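You operate a simulated robot arm through the tools that you are given. There is no shell and no other tool. Be economical: measure what you need, move in short steps, check, and stop when the job is done.

You are at the controls of a simulated robot arm. One attempt, no reset.

JOB
Oil block 926's bare top and shut it in the blue box.
Fine: use the yellow brush and the oil in the steel dish; put the brush back. Set down upright: yellow brush. A coat counts when it lies all over at full strength: go over it till it gets no stronger.

Only the result counts: the job must be done as asked and must still hold three seconds after the hand-in. Knocking over, shifting, dropping, spilling or breaking anything else fails it.

ROBOT AND FRAMES
A 7-joint arm with a fingered hand, fixed in place. Base frame: the origin is at the foot of the arm, x ahead of it, y to its left, z up; the work surface is at about z = 0.78. Lengths are in m, angles in degrees, forces in N, time in s.
Its first joint turns from -69.0 to 172.0 degrees. Payload 5 kg.
Tool frame: the origin (TCP) lies between the finger pads and is the grasp point; the fingertips stand 0.032 m ahead of it; z points along the fingers, y is the line along which they close. The gripper opens to 0.16 m. The gripper's body begins 0.089 m behind the TCP. The gripper is a hand of 3 fingers: y runs from the thumb to the fingers, the wrist lies at [0, 0, -0.252] in the tool frame, and closing takes about 1.5 s.
Orientation is that of the tool frame in the base frame, as a unit quaternion [w, x, y, z]. With the fingers straight down and closing along the base's y, the tool's x points along the base's -x, its y along +y and its z along -z.

CONTROLS
- The arm moves only by the tool drive_tool. Its argument "rows" is text: rows parted by semicolons, each of 7 numbers parted by spaces: the shift along the base's x, y, z in units of 400 mm (1.0 is 400 mm), then the turn, a rotation vector about the base's x, y, z in units of 90 degrees (1.0 is 90 degrees), then the closure, from 0 (fully open) to 1 (shut). In form: x y z ax ay az gripper; .... A call has 1 to 20 rows; each row is the pose to reach, as a shift and turn from the pose commanded when the call began. A call with a number of a shift or a turn outside -1 to 1 is refused whole. Rows are played at 5 a second. More than 0.05 m and 8.6 degrees between two rows, or a gripper value outside its range, and nothing of the call is played. Where a pose cannot be reached the arm comes as near as it can. A force on the tool above 60 N (or 10 N above the force at the start of the call, whichever is more), or a blocked arm, ends the call early, and 0.2 s more pass. The fingers move at their own pace (about 0.108 m/s each) and stop on an object; they squeeze with about 28 N. The grip force told is the motor's: it shows also when the fingers shut on nothing. Time passes only in rows, and 0.2 s behind the last, so rows that repeat a pose let the fingers close. The reply holds the time, the measured pose of the TCP, the force on the tool along the base axes, the opening and the grip force, in the units named above and with some noise, with the torque about the TCP (base axes, N m) and any sound that the robot's microphone picked up, and new pictures: "show" is both (left out), scene, wrist or none.
- Cameras (640 x 400 px; columns grow to the right, rows downward): "scene" is fixed at [0.2193, 0.499, 1.6207]; the picture's right is [-0.91, -0.42, 0.00], its down [-0.20, 0.43, -0.88] and it looks along [0.37, -0.80, -0.47] (base axes); focal length 359 px, centre (320, 200). "wrist" rides on the gripper at [0.065, -0.004, -0.116] in the tool frame; the picture's right is [0.06, 1.00, 0.00], its down [-0.87, 0.05, -0.49] and it looks along [-0.49, 0.03, 0.87] (tool axes); focal length 261 px, centre (320, 200). There is no depth. A picture from a camera that has moved, and an enlarged one, comes with that camera's place and axes in the base frame and with its lens.
- lift_body(by): slides the trunk up (or, below 0, down) by that many m; the arm rides with it, the base frame stays. It gives what a move gives, with no picture.
- set_grasp(shape): the hand has 3 fingers and takes this shape, open, in about a second: jaw (thumb against the fingers, like two jaws); tri (thumb and two fingers); tip (a fingertip pinch); poke (one finger out to press); point (the index stretched); flat (the hand flat); cup (the hand cupped); fist (a fist). The gripper value then closes the fingers along that shape, each until it touches; the sizes above hold for jaw. It gives what a move gives, with no picture.
- enlarge(camera, box): a new picture of the part [left, top, right, bottom] of that camera's present view, enlarged. It takes no simulated time.
- finish_job(): hands the job in; it is judged then, once.

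Go step by step. Nothing tells you positions but the pictures and the camera data: compare them with the known pose of the tool, close in by small moves and look again before you grip or let go. The budget is 120 turns and 200 pictures, counting those below and the enlarged ones. Unless the task says otherwise, let go and move clear before handing in, and close with one line.

The tools are called by a JSON object that holds its "method" and its "body". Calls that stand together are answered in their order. drive_tool: Moves the arm, as the interface text tells. Its arguments: {"type":"object","properties":{"rows":{"type":"string"},"show":{"type":"string","enum":["both","scene","wrist","none"]}},"required":["rows"]} The other tools are called the same way: lift_body (by) slides the trunk up or down; set_grasp (shape) gives the hand a shape; enlarge (camera, box) takes an enlarged picture of a part of a camera's view; finish_job () hands the job in.

At the start:

```text
time_s: 0.0
tool_pos: [0.6598, -0.6977, 1.1027]
orientation: [0.0, 0.0, 1.0, 0.0]
ft_force: [0.2, -0.5, 0.0]
wrist_torque: [-0.01, 0.01, 0.01]
grip_width: 0.1599
finger_force: 0.0
shape: jaw
trunk travel left (down, up): [-0.75, 0.19]
```

scene: 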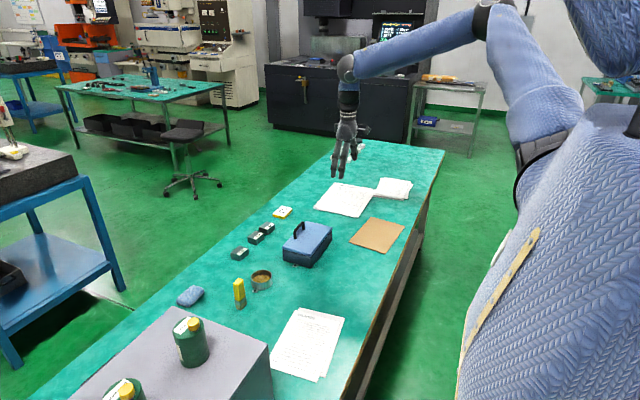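
wrist: 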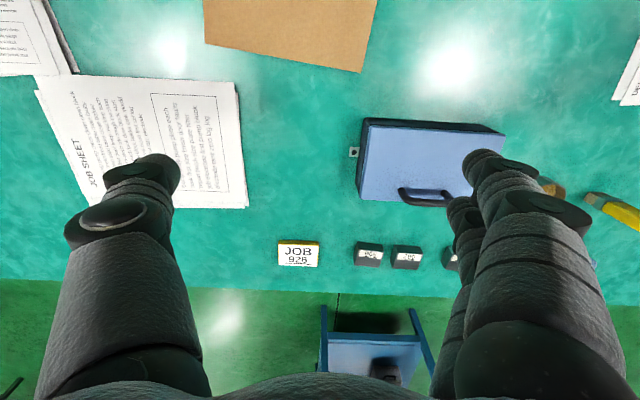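

I see a bench with a blue box (lid with handle), three small blocks, a yellow job tag, a yellow brush and a steel dish. I'll enlarge to tell them apart.

{"method": "enlarge", "body": {"camera": "scene", "box": [160, 190, 350, 320]}}

{"method": "enlarge", "body": {"camera": "wrist", "box": [260, 100, 520, 290]}}

```text
3.08 times, centred on (255, 255) of scene
camera zoom: at [0.2193, 0.499, 1.6207], right [-0.91, -0.42, 0.0], down [-0.2, 0.43, -0.88], along [0.37, -0.8, -0.47], focal length 1106 px, centre (520, 31)
```

zoom: 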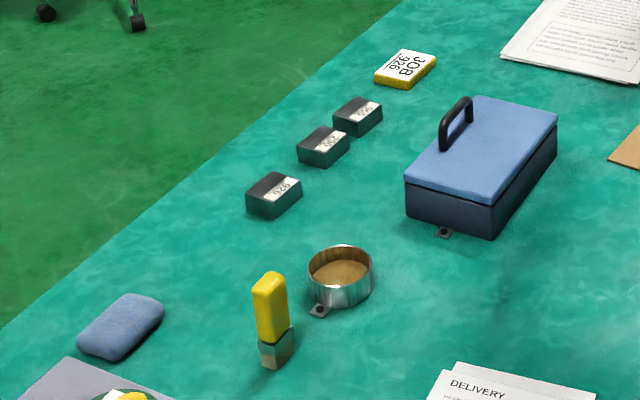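

```text
2.11 times, centred on (390, 195) of wrist
camera zoom: at [0.5947, -0.7019, 1.2178], right [-0.06, 1.0, 0.0], down [0.87, 0.05, 0.49], along [0.49, 0.03, -0.87], focal length 549 px, centre (173, 210)
```

zoom: 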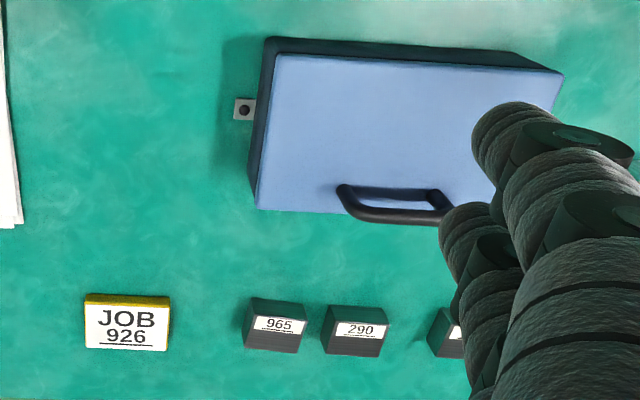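

The job names block 926, the one nearest the dish. I take it to be at about (0.955, -0.395), the dish at (0.805, -0.29), the brush at (0.807, -0.168) and the box around (0.74, -0.51). Next I move the hand over there for a closer view.

{"method": "drive_tool", "body": {"rows": "0.01 0.11 0 0 0 0 0;0.02 0.22 0 0 0 0 0;0.03 0.33 0 0 0 0 0;0.04 0.44 0 0 0 0 0;0.05 0.55 0 0 0 0 0;0.06 0.66 0 0 0 0 0;0.07 0.77 0 0 0 0 0;0.07 0.85 0 0 0 0 0;0.07 0.85 0 0 0 0 0", "show": "wrist"}}

```text
time_s: 2.0
tool_pos: [0.6859, -0.3583, 1.1018]
orientation: [-0.001, 0.0, 1.0, 0.0]
ft_force: [-0.2, 0.6, 0.0]
wrist_torque: [0.01, -0.05, 0.0]
grip_width: 0.1598
finger_force: 0.0
shape: jaw
trunk travel left (down, up): [-0.75, 0.19]
camera wrist: at [0.6219, -0.3623, 1.2167], right [-0.06, 1.0, 0.0], down [0.87, 0.05, 0.49], along [0.49, 0.03, -0.87], focal length 261 px, centre (320, 200)
```

wrist: 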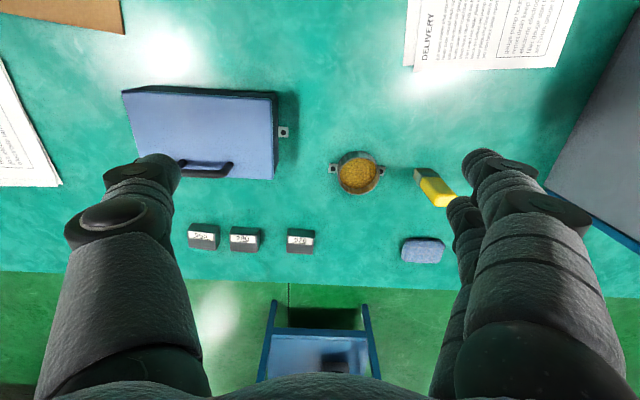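

{"method": "enlarge", "body": {"camera": "wrist", "box": [260, 140, 460, 265]}}

{"method": "enlarge", "body": {"camera": "wrist", "box": [110, 70, 310, 195]}}

{"method": "enlarge", "body": {"camera": "scene", "box": [270, 210, 350, 270]}}

{"method": "enlarge", "body": {"camera": "scene", "box": [220, 215, 300, 265]}}

```text
3.20 times, centred on (360, 202) of wrist
camera zoom: at [0.6219, -0.3623, 1.2167], right [-0.06, 1.0, 0.0], down [0.87, 0.05, 0.49], along [0.49, 0.03, -0.87], focal length 834 px, centre (192, 192)
```

zoom: 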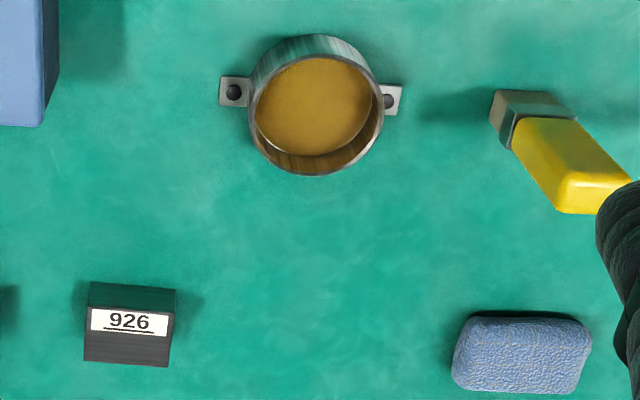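

```text
3.20 times, centred on (210, 132) of wrist
camera zoom: at [0.6219, -0.3623, 1.2167], right [-0.06, 1.0, 0.0], down [0.87, 0.05, 0.49], along [0.49, 0.03, -0.87], focal length 834 px, centre (672, 416)
```

zoom: 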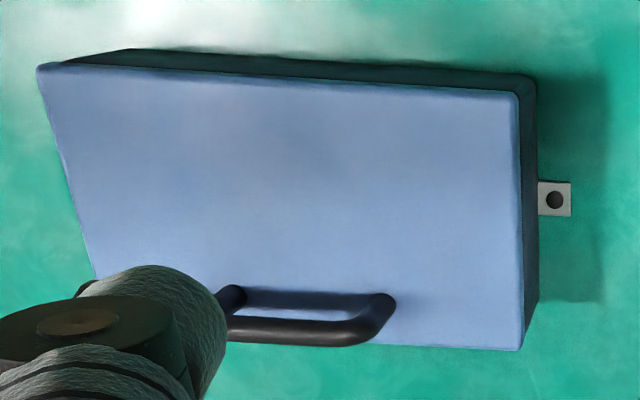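

```text
6.67 times, centred on (310, 240) of scene
camera zoom: at [0.2193, 0.499, 1.6207], right [-0.91, -0.42, 0.0], down [-0.2, 0.43, -0.88], along [0.37, -0.8, -0.47], focal length 2396 px, centre (387, -67)
```

zoom: 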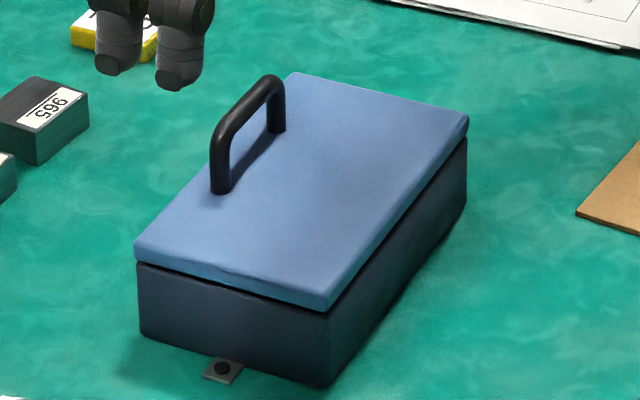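

```text
8.00 times, centred on (260, 240) of scene
camera zoom: at [0.2193, 0.499, 1.6207], right [-0.91, -0.42, 0.0], down [-0.2, 0.43, -0.88], along [0.37, -0.8, -0.47], focal length 2875 px, centre (800, -120)
```

zoom: 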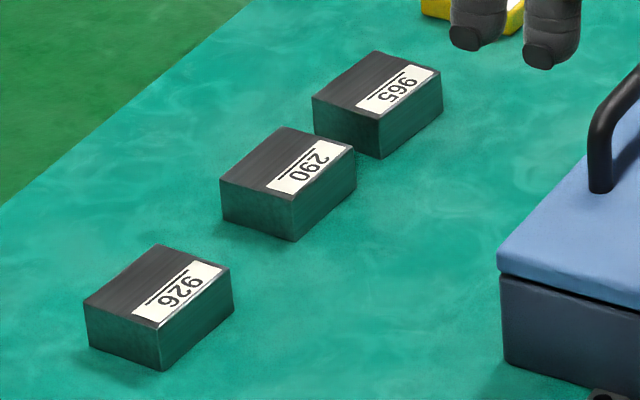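

Block 926 is about 0.042 x 0.054 x 0.025 m with its top at 0.805, and the bare part is the dark strip beyond the label. The box looks lidded, with its handle bar at about (0.79, -0.54, 0.88). The block lies at the edge of reach, so I tilt the tool and come down on it to bring it nearer.

{"method": "drive_tool", "body": {"rows": "0.08 -0.01 -0.06 0 -0.09 0 0.4;0.17 -0.02 -0.13 0 -0.18 0 0.4;0.26 -0.03 -0.2 0 -0.28 0 0.4;0.35 -0.04 -0.28 0 -0.28 0 0.4;0.43 -0.05 -0.36 0 -0.28 0 0.4;0.50 -0.06 -0.43 0 -0.28 0 0.4;0.50 -0.06 -0.43 0 -0.28 0 0.4"}}

```text
refused: row 3 steps farther than a row can; nothing moved
```

{"method": "drive_tool", "body": {"rows": "0.08 -0.01 -0.06 0 -0.09 0 0.4;0.16 -0.02 -0.12 0 -0.18 0 0.4;0.24 -0.03 -0.18 0 -0.27 0 0.4;0.32 -0.04 -0.25 0 -0.28 0 0.4;0.39 -0.05 -0.32 0 -0.28 0 0.4;0.45 -0.06 -0.38 0 -0.28 0 0.4;0.50 -0.06 -0.43 0 -0.28 0 0.4;0.50 -0.06 -0.43 0 -0.28 0 0.4"}}

```text
time_s: 3.8
tool_pos: [0.8861, -0.3809, 0.9314]
orientation: [0.218, 0.0, 0.976, 0.0]
ft_force: [-0.8, -0.1, -0.1]
wrist_torque: [0.01, -0.01, 0.01]
grip_width: 0.0966
finger_force: 0.0
shape: jaw
trunk travel left (down, up): [-0.75, 0.19]
camera wrist: at [0.7785, -0.3847, 1.0081], right [-0.06, 1.0, -0.03], down [0.58, 0.05, 0.82], along [0.81, 0.03, -0.58], focal length 261 px, centre (320, 200)
```

scene: 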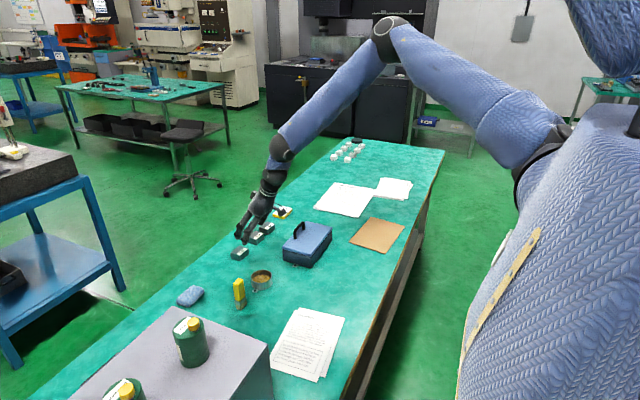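
wrist: 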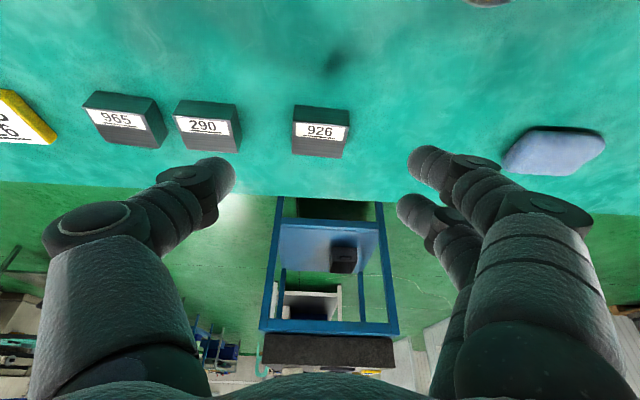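

The block top centre shows at about (0.957, -0.380), in line with the hand. I descend around it and close.

{"method": "drive_tool", "body": {"rows": "0.05 0 -0.08 0 0 0 0.4;0.1 0 -0.16 0 0 0 0.4;0.14 0 -0.22 0 0 0 0.4;0.16 0 -0.275 0 0 0 0.4;0.16 0 -0.275 0 0 0 0.4"}}

```text
time_s: 5.0
tool_pos: [0.9109, -0.3992, 0.8811]
orientation: [0.218, 0.0, 0.976, 0.0]
ft_force: [0.4, -0.9, -0.2]
wrist_torque: [0.01, -0.01, 0.01]
grip_width: 0.0963
finger_force: 0.0
shape: jaw
out of reach, approached as far as the arm can: row 2, 3, 4, 5
trunk travel left (down, up): [-0.75, 0.19]
camera wrist: at [0.8039, -0.4023, 0.9574], right [-0.06, 1.0, -0.03], down [0.58, 0.05, 0.82], along [0.81, 0.03, -0.58], focal length 261 px, centre (320, 200)
```

scene: 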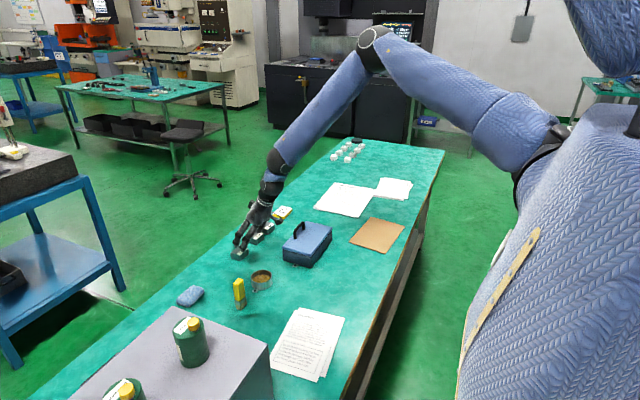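
wrist: 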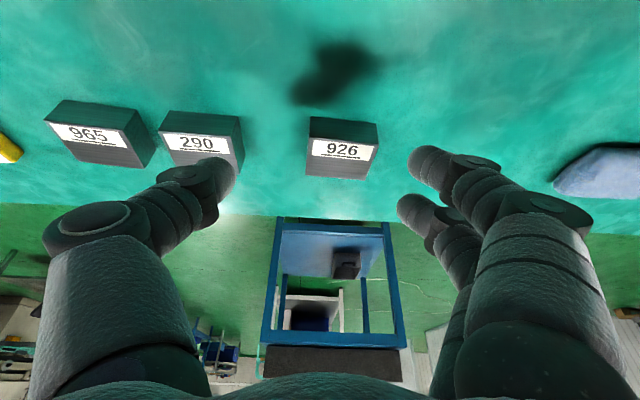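

The reach limit stopped the tool short, because the shoulder is too high. I'll pull up and lower the trunk.

{"method": "drive_tool", "body": {"rows": "-0.05 0.02 0.08 0 0 0 0.4;-0.08 0.04 0.18 0 0 0 0.4;-0.1 0.045 0.29 0 0 0 0.4;-0.12 0.045 0.4 0 0 0 0.4;-0.12 0.045 0.5 0 0 0 0.4;-0.12 0.045 0.5 0 0 0 0.4", "show": "none"}}

{"method": "lift_body", "body": {"by": -0.2}}

```text
time_s: 6.4
tool_pos: [0.8651, -0.3802, 1.0805]
orientation: [0.216, 0.001, 0.976, -0.001]
ft_force: [0.3, -0.3, -0.6]
wrist_torque: [0.01, 0.06, 0.03]
grip_width: 0.0963
finger_force: 0.0
shape: jaw
trunk travel left (down, up): [-0.75, 0.19]
```

```text
time_s: 8.6
tool_pos: [0.865, -0.3797, 0.8807]
orientation: [0.218, 0.0, 0.976, 0.0]
ft_force: [-0.8, -0.1, -0.1]
wrist_torque: [-0.01, 0.02, -0.01]
grip_width: 0.0963
finger_force: 0.0
shape: jaw
trunk travel left (down, up): [-0.55, 0.39]
```

The trunk is lower now. I'll approach the block again, still open around it.

{"method": "drive_tool", "body": {"rows": "0.1 0 0 0 0 0 0.4;0.18 0 -0.04 0 0 0 0.4;0.2 0 -0.1 0 0 0 0.4;0.2125 0 -0.15 0 0 0 0.4;0.2125 0 -0.15 0 0 0 0.4"}}

```text
time_s: 9.8
tool_pos: [0.9494, -0.3793, 0.8204]
orientation: [0.218, -0.001, 0.976, 0.0]
ft_force: [0.2, 0.4, 0.1]
wrist_torque: [-0.04, -0.02, 0.01]
grip_width: 0.0966
finger_force: 0.1
shape: jaw
trunk travel left (down, up): [-0.55, 0.39]
camera wrist: at [0.8424, -0.3827, 0.8972], right [-0.06, 1.0, -0.03], down [0.58, 0.05, 0.82], along [0.81, 0.03, -0.58], focal length 261 px, centre (320, 200)
```

scene: 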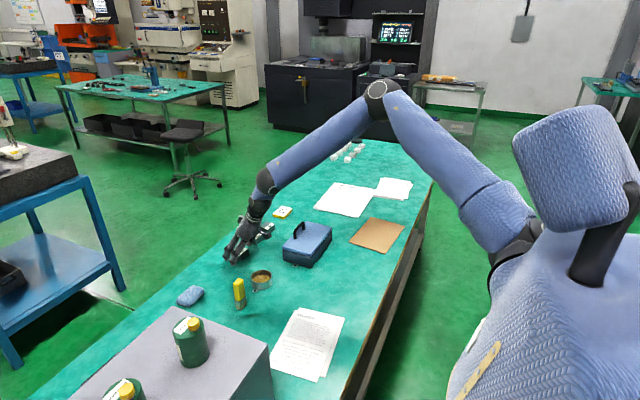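
wrist: 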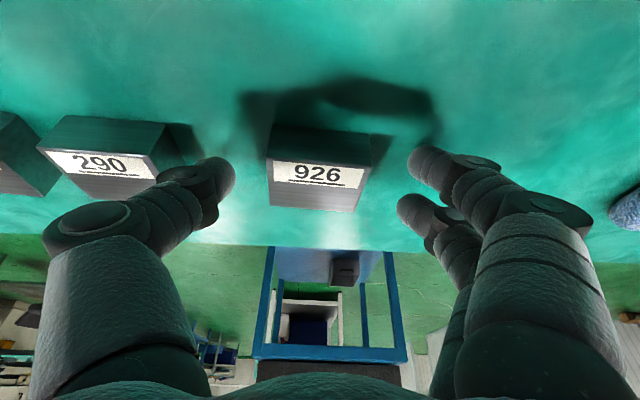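

The fingers straddle the block. I'll close on it.

{"method": "drive_tool", "body": {"rows": "0 0 0 0 0 0 0.7;0 0 0 0 0 0 0.9;0 0 0 0 0 0 0.9;0 0 0 0 0 0 0.9;0 0 0.05 0 0 0 0.9;0 0 0.08 0 0 0 0.9"}}

```text
time_s: 11.2
tool_pos: [0.949, -0.38, 0.8515]
orientation: [0.218, 0.0, 0.976, 0.0]
ft_force: [0.6, 0.0, -4.8]
wrist_torque: [0.04, 0.07, 0.01]
grip_width: 0.0485
finger_force: 28.4
shape: jaw
trunk travel left (down, up): [-0.55, 0.39]
camera wrist: at [0.8427, -0.3835, 0.9283], right [-0.06, 1.0, -0.03], down [0.58, 0.05, 0.81], along [0.81, 0.03, -0.58], focal length 261 px, centre (320, 200)
```

scene: 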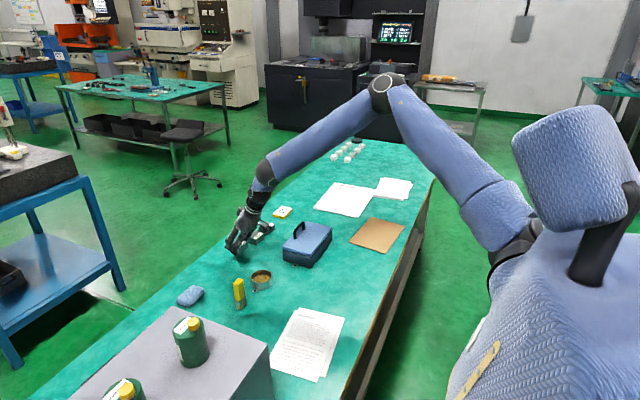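
wrist: 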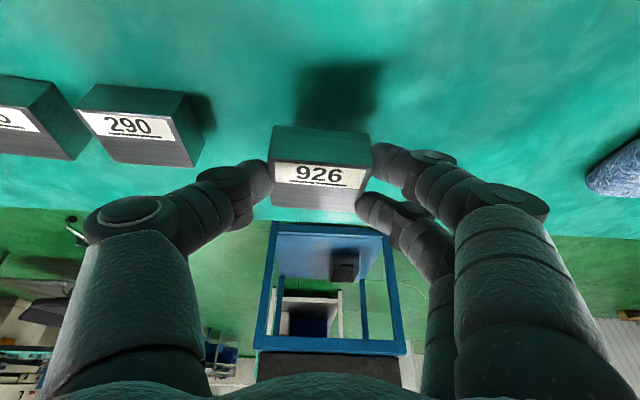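

The block is held and lifted. I'll carry it 0.09 m toward the base and set it down.

{"method": "drive_tool", "body": {"rows": "-0.08 0 0 0 0 0 0.9;-0.16 0 0 0 0 0 0.9;-0.225 0 0 0 0 0 0.9;-0.225 0 -0.03 0 0 0 0.9;-0.225 0 -0.06 0 0 0 0.9;-0.225 0 -0.08 0 0 0 0.9;-0.225 0 -0.08 0 0 0 0.9"}}

```text
time_s: 12.8
tool_pos: [0.8585, -0.3801, 0.8203]
orientation: [0.218, -0.001, 0.976, 0.0]
ft_force: [-1.4, 0.1, -3.0]
wrist_torque: [0.07, -0.03, 0.02]
grip_width: 0.0485
finger_force: 28.4
shape: jaw
trunk travel left (down, up): [-0.55, 0.39]
camera wrist: at [0.7522, -0.3839, 0.8969], right [-0.06, 1.0, -0.03], down [0.58, 0.05, 0.81], along [0.81, 0.03, -0.58], focal length 261 px, centre (320, 200)
```

scene: 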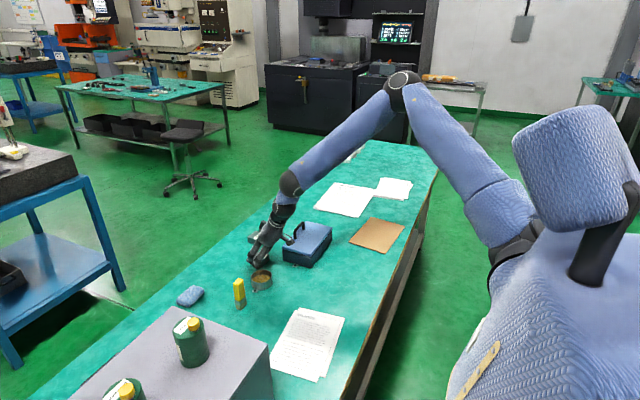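
wrist: 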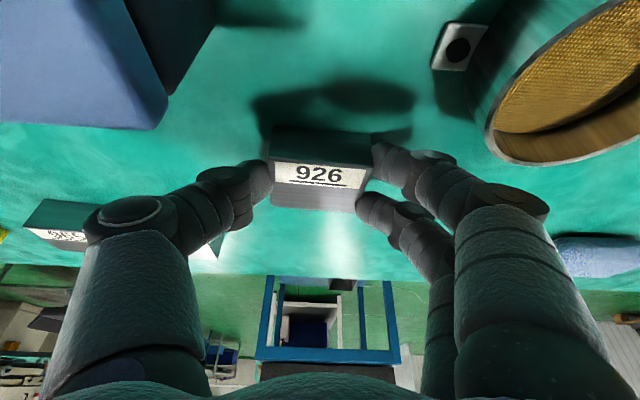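

The block is nearly seated. I'll lower 2 mm, release gently and rise.

{"method": "drive_tool", "body": {"rows": "0 0 -0.004 0 0 0 0.9;0 0 -0.005 0 0 0 0.9;0 0 -0.005 0 0 0 0.6;0 0 -0.005 0 0 0 0.45;0 0 -0.005 0 0 0 0.45;0 0 -0.005 0 0 0 0.45;-0.02 0 0.1 0 0 0 0.45;-0.06 0 0.2 0 0 0 0.45;-0.1 0.02 0.3 0 0.09 0 0.45;-0.1 0.1 0.36 0 0.18 0 0.45;-0.1 0.2 0.4 0 0.28 0 0.45;-0.1 0.2 0.4 0 0.28 0 0.45"}}

```text
refused: row 11 steps farther than a row can; nothing moved
```

{"method": "drive_tool", "body": {"rows": "0 0 -0.004 0 0 0 0.9;0 0 -0.005 0 0 0 0.9;0 0 -0.005 0 0 0 0.6;0 0 -0.005 0 0 0 0.45;0 0 -0.005 0 0 0 0.45;0 0 -0.005 0 0 0 0.45;-0.02 0 0.1 0 0 0 0.45;-0.06 0 0.2 0 0 0 0.45;-0.1 0.02 0.3 0 0.09 0 0.45;-0.1 0.1 0.36 0 0.18 0 0.45;-0.1 0.2 0.4 0 0.27 0 0.45;-0.1 0.2 0.4 0 0.28 0 0.45"}}

```text
time_s: 15.4
tool_pos: [0.819, -0.3, 0.9822]
orientation: [0.0, 0.0, 1.0, -0.001]
ft_force: [0.8, -0.7, 0.4]
wrist_torque: [0.0, -0.01, -0.01]
grip_width: 0.0874
finger_force: 0.0
shape: jaw
trunk travel left (down, up): [-0.55, 0.39]
camera wrist: at [0.754, -0.3039, 1.0972], right [-0.06, 1.0, 0.0], down [0.87, 0.05, 0.49], along [0.49, 0.03, -0.87], focal length 261 px, centre (320, 200)
```

scene: 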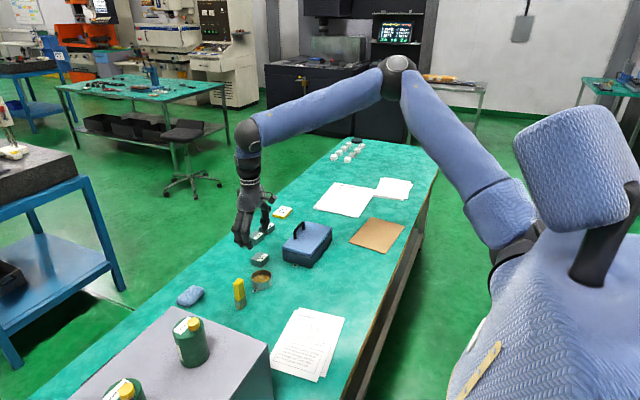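
wrist: 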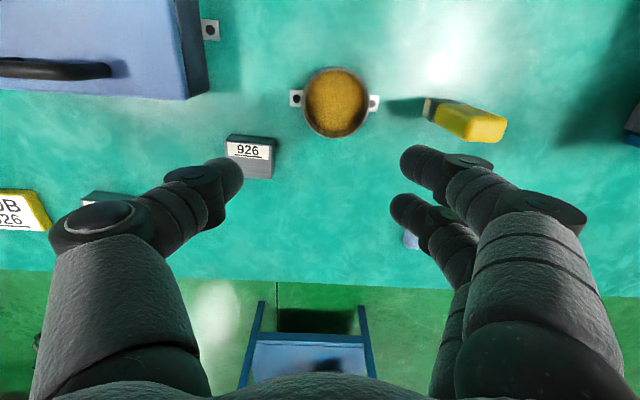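

The block is set down closer in. Next I go near the brush to measure it.

{"method": "drive_tool", "body": {"rows": "-0.08 0.08 0.03 0 0 0 0.3;-0.15 0.16 0.05 0 0 0 0.3;-0.22 0.24 0.05 0 0 0 0.3;-0.25 0.325 0.05 0 0 0 0.3;-0.25 0.325 0.05 0 0 0 0.3", "show": "wrist"}}

{"method": "enlarge", "body": {"camera": "wrist", "box": [200, 80, 440, 230]}}

{"method": "enlarge", "body": {"camera": "scene", "box": [210, 260, 290, 310]}}

```text
time_s: 16.6
tool_pos: [0.7178, -0.1704, 1.0017]
orientation: [-0.001, 0.0, 1.0, 0.0]
ft_force: [0.4, -0.1, 0.6]
wrist_torque: [0.01, -0.08, -0.01]
grip_width: 0.1119
finger_force: 0.1
shape: jaw
trunk travel left (down, up): [-0.55, 0.39]
camera wrist: at [0.654, -0.1743, 1.1168], right [-0.06, 1.0, 0.0], down [0.87, 0.05, 0.49], along [0.49, 0.03, -0.87], focal length 261 px, centre (320, 200)
```

wrist: 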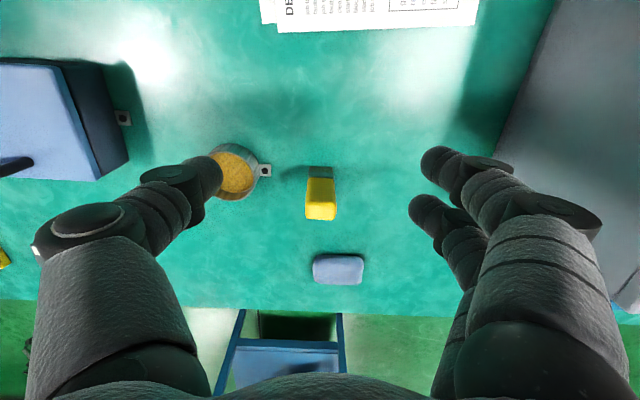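

```text
2.67 times, centred on (320, 155) of wrist
camera zoom: at [0.654, -0.1743, 1.1168], right [-0.06, 1.0, 0.0], down [0.87, 0.05, 0.49], along [0.49, 0.03, -0.87], focal length 695 px, centre (320, 320)
```

zoom: 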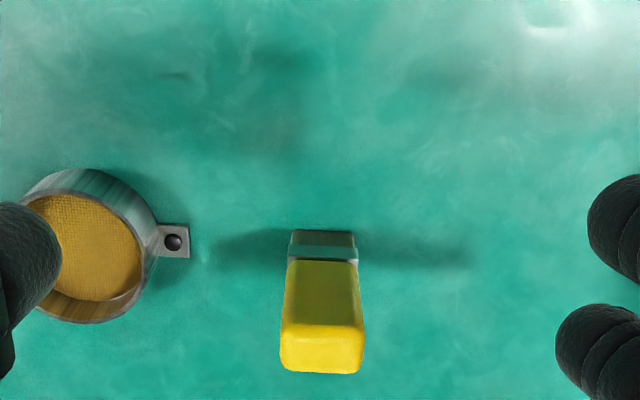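

```text
8.00 times, centred on (250, 285) of scene
camera zoom: at [0.2193, 0.499, 1.6207], right [-0.91, -0.42, 0.0], down [-0.2, 0.43, -0.88], along [0.37, -0.8, -0.47], focal length 2875 px, centre (880, -480)
```

zoom: 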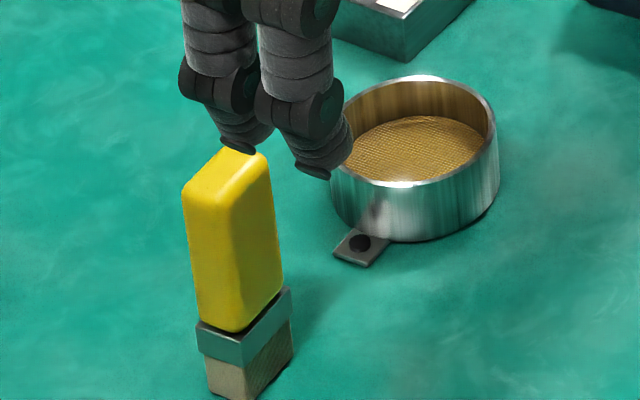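

The brush stands at about (0.802, -0.164), 0.022 (x) by 0.034 (y) and 0.098 m tall, bristles down. I'll turn the hand 90° so it closes on the handle's broad faces, and hover above it.

{"method": "drive_tool", "body": {"rows": "0.02 0 0 0 0 -0.09 0.3;0.04 0 0 0 0 -0.18 0.3;0.06 0 0 0 0 -0.27 0.3;0.08 0 0 0 0 -0.36 0.3;0.1 0 0 0 0 -0.45 0.3;0.12 0 0 0 0 -0.54 0.3;0.14 0 0 0 0 -0.63 0.3;0.16 0.005 0 0 0 -0.72 0.3;0.18 0.01 0 0 0 -0.81 0.3;0.2 0.015 0 0 0 -0.9 0.3;0.21 0.015 -0.05 0 0 -0.99 0.3;0.21 0.015 -0.1 0 0 -1 0.3;0.21 0.015 -0.1 0 0 -1 0.3"}}

```text
time_s: 19.4
tool_pos: [0.7938, -0.1756, 0.9617]
orientation: [-0.001, 0.707, 0.707, 0.004]
ft_force: [-0.1, 0.1, -0.4]
wrist_torque: [-0.03, 0.01, 0.03]
grip_width: 0.1118
finger_force: 0.0
shape: jaw
out of reach, approached as far as the arm can: row 8, 9, 10, 11, 12, 13
trunk travel left (down, up): [-0.55, 0.39]
camera wrist: at [0.7895, -0.1112, 1.0774], right [1.0, 0.06, 0.0], down [0.05, -0.87, 0.49], along [0.03, -0.49, -0.87], focal length 261 px, centre (320, 200)
```

scene: 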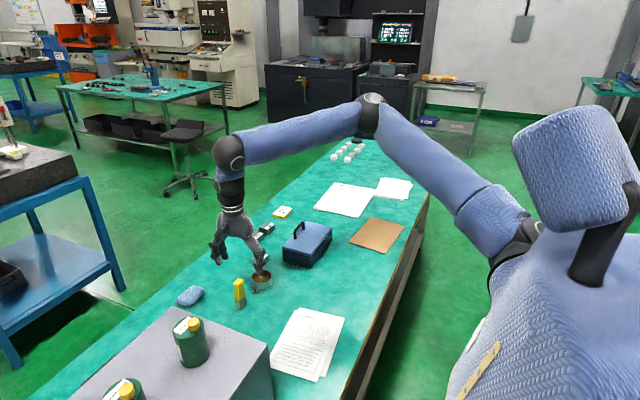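
wrist: 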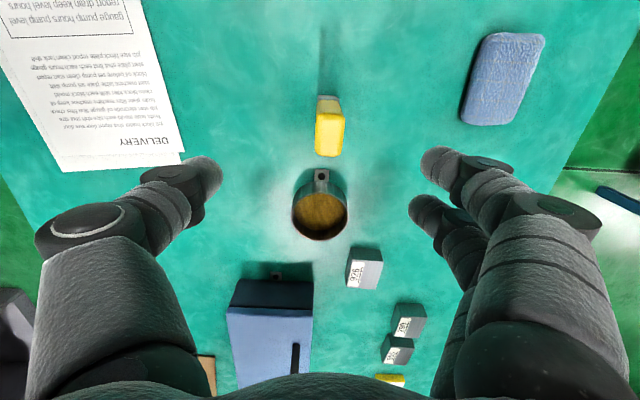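

Yaw -90° runs into a joint limit. I'll go back and try +90° instead.

{"method": "drive_tool", "body": {"rows": "-0.02 0 0.05 0 0 0.09 0.3;-0.04 0 0.1 0 0 0.18 0.3;-0.06 0 0.1 0 0 0.27 0.3;-0.08 0 0.1 0 0 0.36 0.3;-0.1 0 0.1 0 0 0.45 0.3;-0.1 0 0.1 0 0 0.54 0.3;-0.1 0 0.1 0 0 0.63 0.3;-0.1 0 0.1 0 0 0.72 0.3;-0.1 0 0.1 0 0 0.81 0.3;-0.1 0 0.1 0 0 0.9 0.3;-0.1 0 0.1 0 0 0.99 0.3;-0.1 0 0.1 0 0 1 0.3", "show": "none"}}

{"method": "drive_tool", "body": {"rows": "0 0 0 0 0 0.09 0.3;0 0 0 0 0 0.18 0.3;0.02 0 0 0 0 0.27 0.3;0.04 0 0 0 0 0.36 0.3;0.06 0 0 0 0 0.45 0.3;0.08 0 0 0 0 0.54 0.3;0.1 0 0 0 0 0.63 0.3;0.12 0.01 0 0 0 0.72 0.3;0.12 0.02 0 0 0 0.81 0.3;0.12 0.03 0 0 0 0.9 0.3;0.12 0.03 0 0 0 0.99 0.3;0.12 0.03 0 0 0 1 0.3"}}

```text
time_s: 22.0
tool_pos: [0.7548, -0.1765, 1.0021]
orientation: [-0.001, -0.001, 1.0, 0.001]
ft_force: [1.0, 0.3, -0.1]
wrist_torque: [-0.02, 0.0, 0.02]
grip_width: 0.1116
finger_force: 0.1
shape: jaw
trunk travel left (down, up): [-0.55, 0.39]
```

```text
time_s: 24.6
tool_pos: [0.7901, -0.1771, 0.9986]
orientation: [-0.004, 0.708, -0.706, -0.002]
ft_force: [0.1, -0.2, -0.2]
wrist_torque: [0.02, 0.0, 0.01]
grip_width: 0.1118
finger_force: 0.0
shape: jaw
out of reach, approached as far as the arm can: row 7, 8, 9, 10, 11, 12
trunk travel left (down, up): [-0.55, 0.39]
camera wrist: at [0.7945, -0.2434, 1.1126], right [-1.0, -0.06, 0.0], down [-0.06, 0.87, 0.5], along [-0.03, 0.5, -0.87], focal length 261 px, centre (320, 200)
```

scene: 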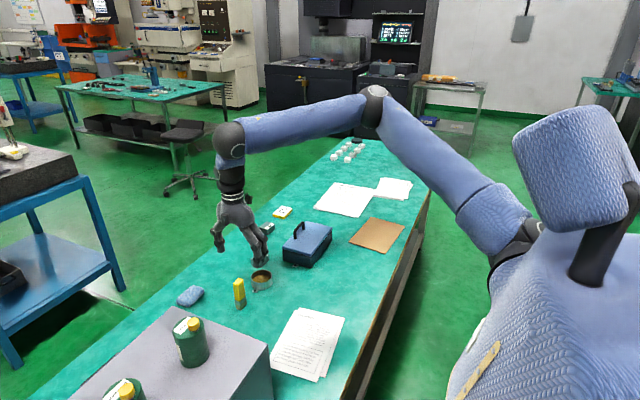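
wrist: 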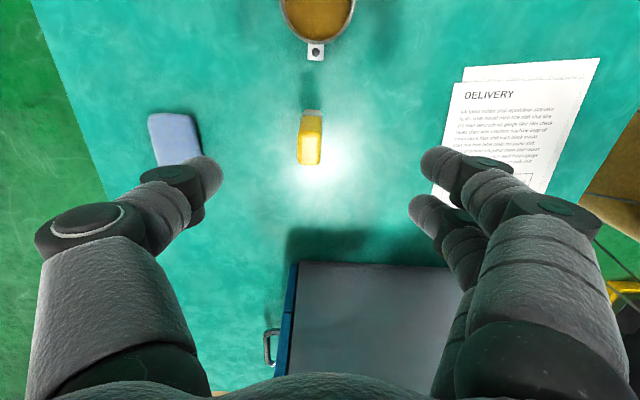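

Both yaws stall at the same place, so lowering the trunk limits vertical-tool reach here. Everything left to do is inside the original range, so I raise the trunk back.

{"method": "lift_body", "body": {"by": 0.2}}

{"method": "drive_tool", "body": {"rows": "0.015 0.01 -0.12 0 0 0 0.3;0.03 0.03 -0.22 0 0 0 0.3;0.03 0.03 -0.34 0 0 0 0.3;0.03 0.03 -0.46 0 0 0 0.3;0.03 0.03 -0.58 0 0 0 0.3;0.03 0.03 -0.6 0 0 0 0.3"}}

```text
time_s: 26.7
tool_pos: [0.7911, -0.1762, 1.1976]
orientation: [0.004, -0.707, 0.708, 0.001]
ft_force: [0.2, 0.4, -0.4]
wrist_torque: [0.0, -0.01, 0.0]
grip_width: 0.1118
finger_force: 0.1
shape: jaw
trunk travel left (down, up): [-0.75, 0.19]
```

```text
time_s: 28.1
tool_pos: [0.7671, -0.2104, 0.9988]
orientation: [0.005, -0.707, 0.707, 0.001]
ft_force: [1.2, 0.8, -0.6]
wrist_torque: [0.0, 0.01, -0.01]
grip_width: 0.1116
finger_force: 0.1
shape: jaw
out of reach, approached as far as the arm can: row 2, 3, 4, 5, 6
trunk travel left (down, up): [-0.75, 0.19]
camera wrist: at [0.7715, -0.2768, 1.1137], right [-1.0, -0.06, -0.01], down [-0.06, 0.86, 0.5], along [-0.03, 0.5, -0.87], focal length 261 px, centre (320, 200)
```

scene: 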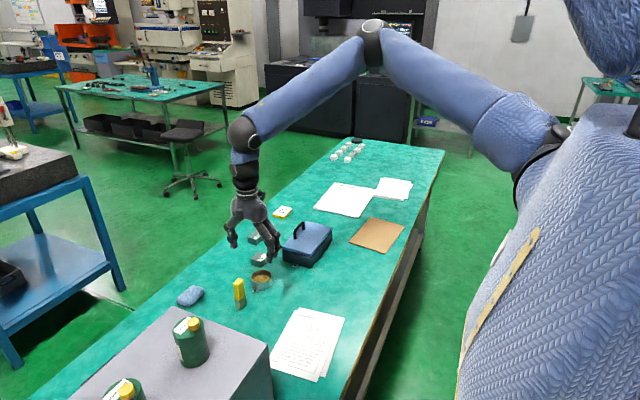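
wrist: 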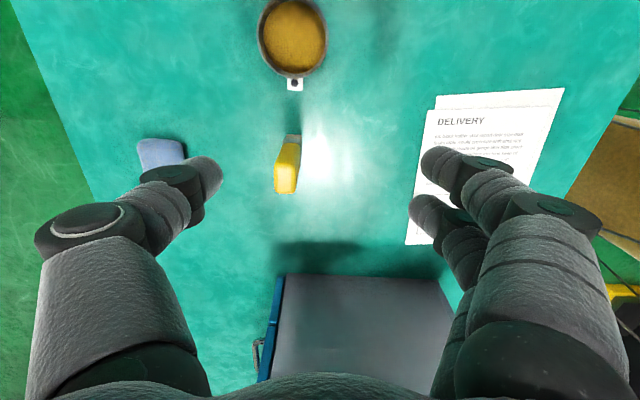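

Fitting the limit points puts the shoulder well to -y, so the brush lies near the edge of reach for a vertical tool. I'll lower the trunk and lean the hand 20° toward +y about its closing axis, so the handle can still hang vertical in the pads.

{"method": "drive_tool", "body": {"rows": "0 -0.02 0.1 0 0 0 0.3;0 -0.05 0.2 0 0 0 0.3;0 -0.08 0.3 0.08 0 0 0.3;0 -0.1 0.4 0.15 0 0 0.3;0 -0.1 0.5 0.22 0 0 0.3;0 -0.1 0.6 0.22 0 0 0.3;0 -0.1 0.7 0.22 0 0 0.3;0 -0.1 0.7 0.22 0 0 0.3", "show": "none"}}

{"method": "lift_body", "body": {"by": -0.3}}

```text
time_s: 29.9
tool_pos: [0.7699, -0.2553, 1.2803]
orientation: [0.125, -0.696, 0.696, 0.122]
ft_force: [0.1, 0.7, -1.0]
wrist_torque: [0.01, 0.03, 0.04]
grip_width: 0.1119
finger_force: 0.1
shape: jaw
trunk travel left (down, up): [-0.75, 0.19]
```

```text
time_s: 32.9
tool_pos: [0.7689, -0.2535, 0.9792]
orientation: [0.126, -0.696, 0.697, 0.122]
ft_force: [0.0, -0.8, -0.4]
wrist_torque: [0.01, 0.01, -0.02]
grip_width: 0.1117
finger_force: 0.0
shape: jaw
trunk travel left (down, up): [-0.45, 0.49]
```

Next I hover over the brush with the leaned hand and look.

{"method": "drive_tool", "body": {"rows": "0.04 0.08 0 0 0 0 0.3;0.083 0.15 -0.04 0 0 0 0.3;0.083 0.2 -0.085 0 0 0 0.3;0.083 0.2 -0.085 0 0 0 0.3"}}

{"method": "enlarge", "body": {"camera": "wrist", "box": [220, 60, 420, 185]}}

{"method": "enlarge", "body": {"camera": "scene", "box": [200, 220, 296, 310]}}

```text
time_s: 33.9
tool_pos: [0.8019, -0.1733, 0.9441]
orientation: [0.125, -0.696, 0.697, 0.122]
ft_force: [-0.3, 0.0, 0.0]
wrist_torque: [-0.01, 0.01, -0.02]
grip_width: 0.1115
finger_force: 0.1
shape: jaw
trunk travel left (down, up): [-0.45, 0.49]
camera wrist: at [0.8063, -0.2737, 1.031], right [-1.0, -0.06, -0.03], down [-0.06, 0.65, 0.76], along [-0.03, 0.76, -0.65], focal length 261 px, centre (320, 200)
```

scene: 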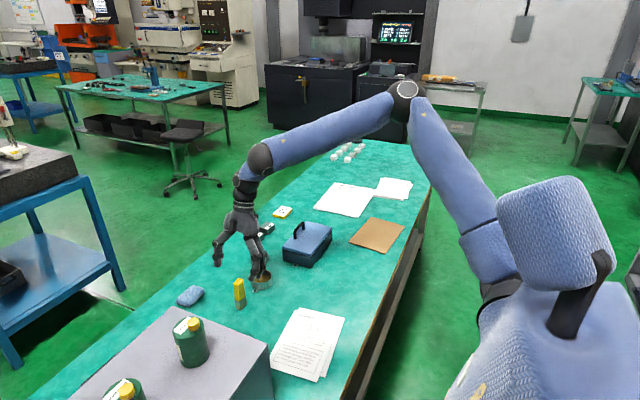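
wrist: 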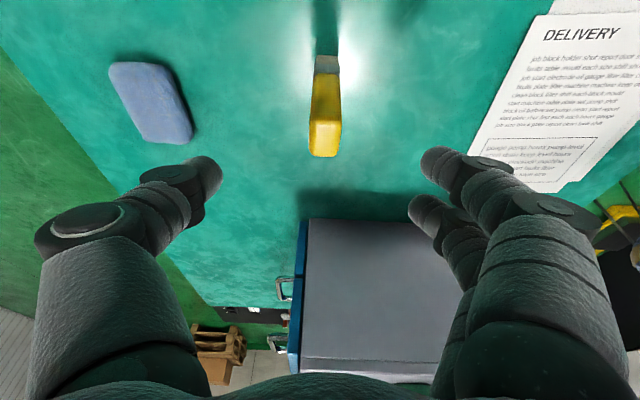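

```text
3.20 times, centred on (320, 122) of wrist
camera zoom: at [0.8063, -0.2737, 1.031], right [-1.0, -0.06, -0.03], down [-0.06, 0.65, 0.76], along [-0.03, 0.76, -0.65], focal length 834 px, centre (320, 448)
```

zoom: 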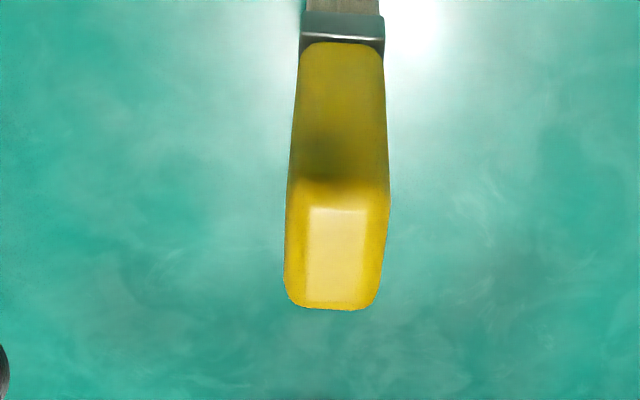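

```text
4.44 times, centred on (248, 265) of scene
camera zoom: at [0.2193, 0.499, 1.6207], right [-0.91, -0.42, 0.0], down [-0.2, 0.43, -0.88], along [0.37, -0.8, -0.47], focal length 1597 px, centre (640, -89)
```

zoom: 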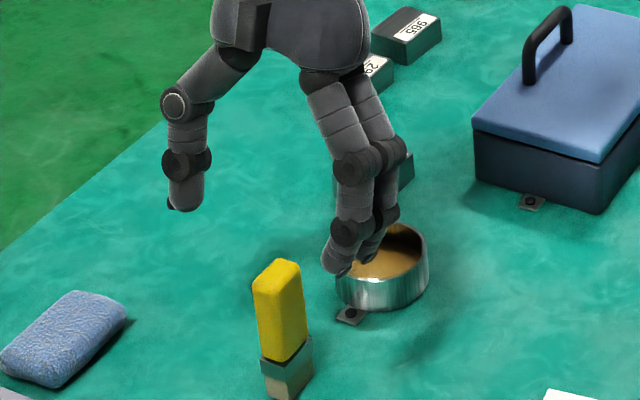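

The brush top centre is at (0.800, -0.164), and the hand is centred on it. I descend and close.

{"method": "drive_tool", "body": {"rows": "-0.005 0.005 -0.08 0 0 0 0.3;-0.005 0.0095 -0.16 0 0 0 0.3;-0.005 0.0095 -0.205 0 0 0 0.3;-0.005 0.0095 -0.205 0 0 0 0.5;-0.005 0.0095 -0.205 0 0 0 0.6;-0.005 0.0095 -0.205 0 0 0 0.6"}}

{"method": "enlarge", "body": {"camera": "scene", "box": [200, 240, 280, 310]}}

```text
time_s: 35.3
tool_pos: [0.7993, -0.1696, 0.8626]
orientation: [0.125, -0.696, 0.696, 0.122]
ft_force: [-0.6, 0.6, 0.5]
wrist_torque: [-0.01, -0.02, 0.0]
grip_width: 0.0647
finger_force: 0.0
shape: jaw
trunk travel left (down, up): [-0.45, 0.49]
camera wrist: at [0.8039, -0.2695, 0.9488], right [-1.0, -0.06, -0.03], down [-0.06, 0.65, 0.76], along [-0.03, 0.76, -0.65], focal length 261 px, centre (320, 200)
```

scene: 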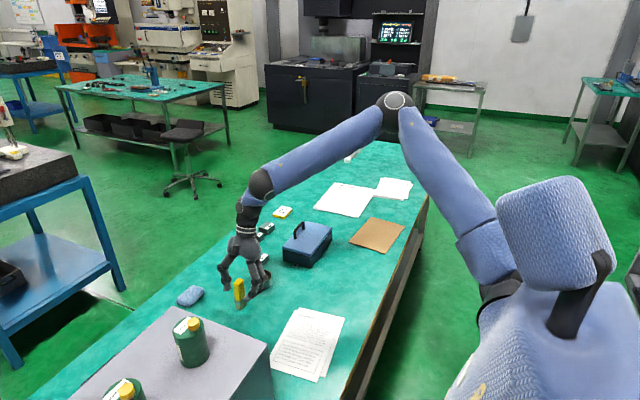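
wrist: 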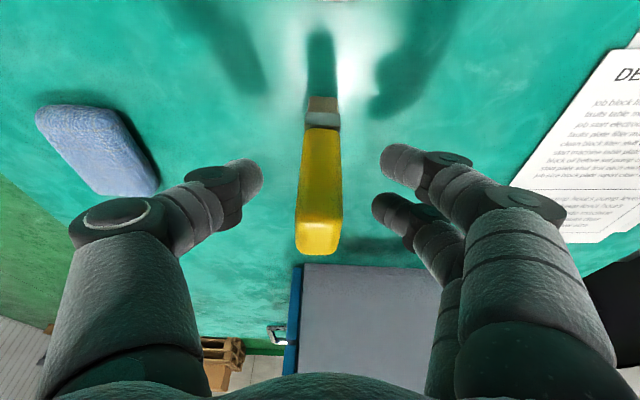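

```text
5.71 times, centred on (240, 275) of scene
camera zoom: at [0.2193, 0.499, 1.6207], right [-0.91, -0.42, 0.0], down [-0.2, 0.43, -0.88], along [0.37, -0.8, -0.47], focal length 2054 px, centre (777, -229)
```

zoom: 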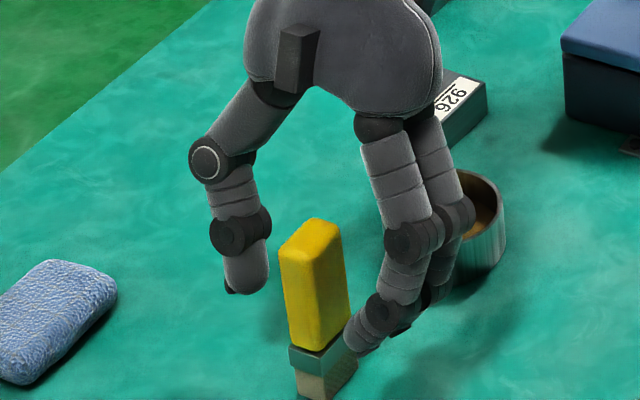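

Well centred. I'll raise 5 mm to stay on the handle, then close and lift a little.

{"method": "drive_tool", "body": {"rows": "0 0 0.012 0 0 0 0.6;0 0 0.012 0 0 0 0.8;0 0 0.012 0 0 0 1;0 0 0.012 0 0 0 1;0 0 0.012 0 0 0 1;0 0 0.012 0 0 0 1;0 0 0.012 0 0 0 1"}}

{"method": "enlarge", "body": {"camera": "scene", "box": [200, 240, 280, 310]}}

```text
time_s: 36.9
tool_pos: [0.8003, -0.1696, 0.8679]
orientation: [0.125, -0.696, 0.696, 0.123]
ft_force: [0.4, -0.2, 0.8]
wrist_torque: [-0.01, 0.03, 0.0]
grip_width: 0.017
finger_force: 28.1
shape: jaw
trunk travel left (down, up): [-0.45, 0.49]
camera wrist: at [0.8042, -0.2696, 0.9536], right [-1.0, -0.06, -0.03], down [-0.06, 0.65, 0.76], along [-0.03, 0.76, -0.65], focal length 261 px, centre (320, 200)
```

scene: 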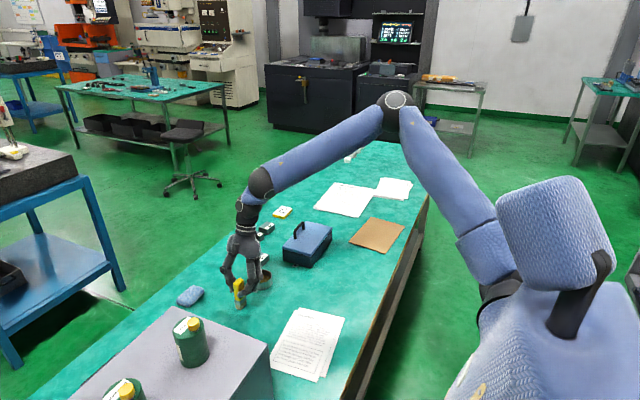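
wrist: 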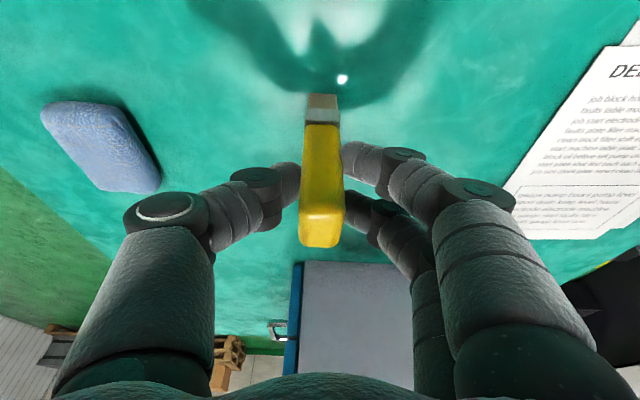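

```text
5.71 times, centred on (240, 275) of scene
camera zoom: at [0.2193, 0.499, 1.6207], right [-0.91, -0.42, 0.0], down [-0.2, 0.43, -0.88], along [0.37, -0.8, -0.47], focal length 2054 px, centre (777, -229)
```

zoom: 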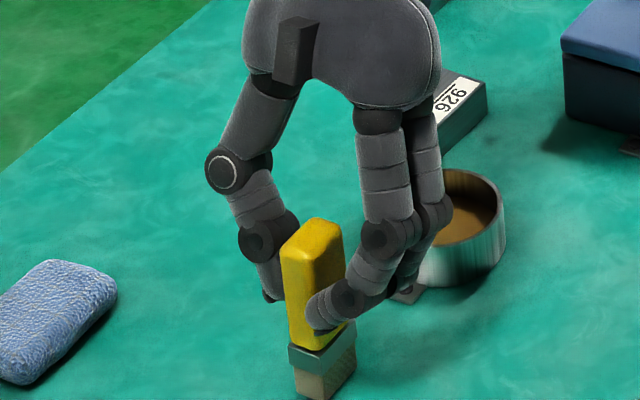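

The brush is held; its bottom is 0.0875 m below the TCP and its home TCP pose is (0.800, -0.1696, 0.868). I lift it and move above the dish at about (0.801, -0.284).

{"method": "drive_tool", "body": {"rows": "0 0 0.06 0 0 0 1;0 0 0.12 0 0 0 1;0 0 0.175 0 0 0 1;0 -0.1 0.175 0 0 0 1;0.0025 -0.2 0.175 0 0 0 1;0.0025 -0.3 0.175 0 0 0 1;0.0025 -0.3 0.175 0 0 0 1"}}

{"method": "enlarge", "body": {"camera": "scene", "box": [210, 220, 306, 310]}}

```text
time_s: 38.5
tool_pos: [0.8006, -0.2896, 0.9393]
orientation: [0.126, -0.696, 0.697, 0.122]
ft_force: [0.3, -0.1, -0.6]
wrist_torque: [-0.01, 0.0, -0.01]
grip_width: 0.0169
finger_force: 27.7
shape: jaw
trunk travel left (down, up): [-0.45, 0.49]
camera wrist: at [0.8047, -0.3892, 1.0242], right [-1.0, -0.06, -0.03], down [-0.06, 0.65, 0.76], along [-0.03, 0.76, -0.65], focal length 261 px, centre (320, 200)
```

scene: 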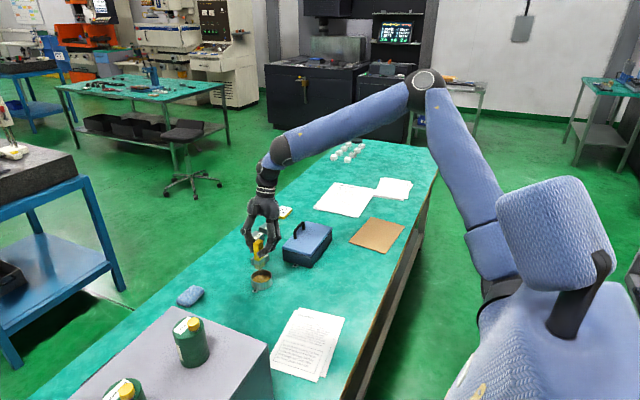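
wrist: 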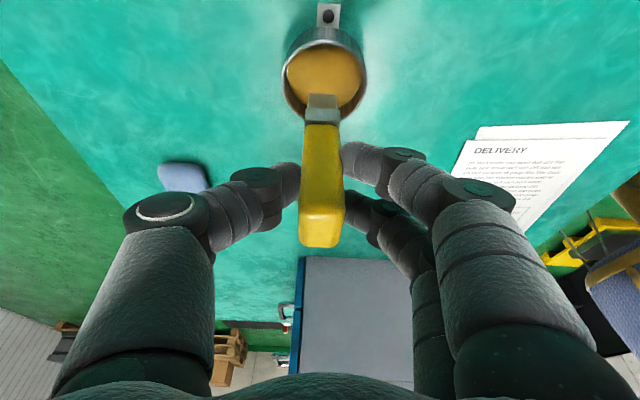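

```text
4.44 times, centred on (258, 265) of scene
camera zoom: at [0.2193, 0.499, 1.6207], right [-0.91, -0.42, 0.0], down [-0.2, 0.43, -0.88], along [0.37, -0.8, -0.47], focal length 1597 px, centre (596, -89)
```

zoom: 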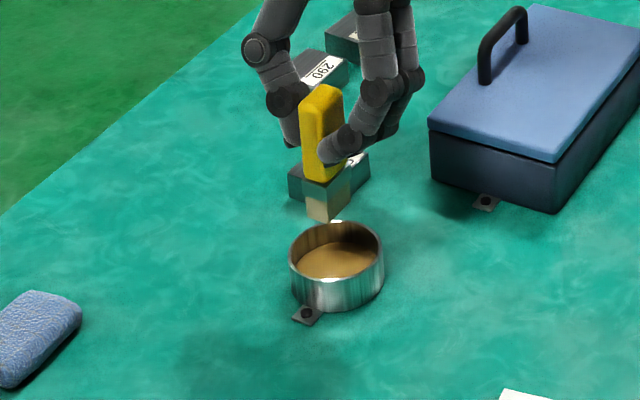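

The brush hangs vertical over the dish and centred to a few millimetres. I lower it into the oil.

{"method": "drive_tool", "body": {"rows": "0 -0.005 -0.06 0 0 0 1;0 -0.005 -0.1 0 0 0 1;0 -0.005 -0.13 0 0 0 1;0 -0.005 -0.15 0 0 0 1;0 -0.005 -0.15 0 0 0 1"}}

{"method": "enlarge", "body": {"camera": "scene", "box": [210, 220, 306, 310]}}

```text
time_s: 39.7
tool_pos: [0.7997, -0.2906, 0.8796]
orientation: [-0.126, 0.696, -0.696, -0.122]
ft_force: [0.4, -0.7, 10.0]
wrist_torque: [0.03, 0.0, 0.0]
grip_width: 0.0169
finger_force: 28.0
shape: jaw
trunk travel left (down, up): [-0.45, 0.49]
camera wrist: at [0.8053, -0.3915, 0.9648], right [-1.0, -0.06, -0.03], down [-0.06, 0.65, 0.76], along [-0.03, 0.76, -0.65], focal length 261 px, centre (320, 200)
```

scene: 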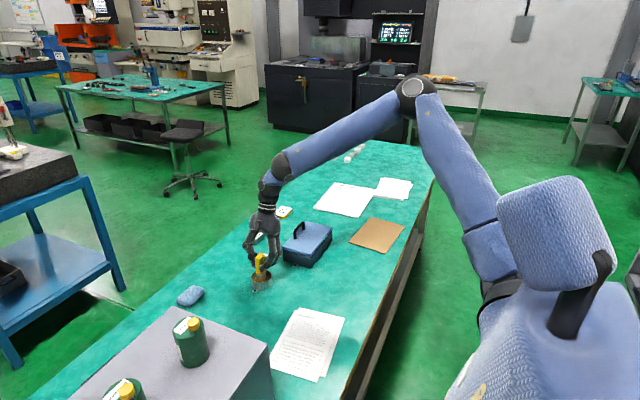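
wrist: 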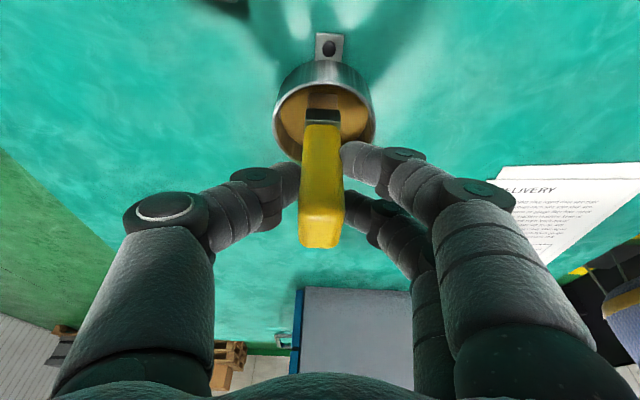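

```text
4.44 times, centred on (258, 265) of scene
camera zoom: at [0.2193, 0.499, 1.6207], right [-0.91, -0.42, 0.0], down [-0.2, 0.43, -0.88], along [0.37, -0.8, -0.47], focal length 1597 px, centre (596, -89)
```

zoom: 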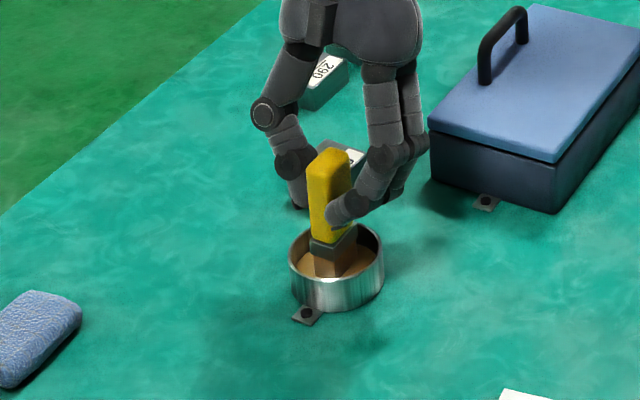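

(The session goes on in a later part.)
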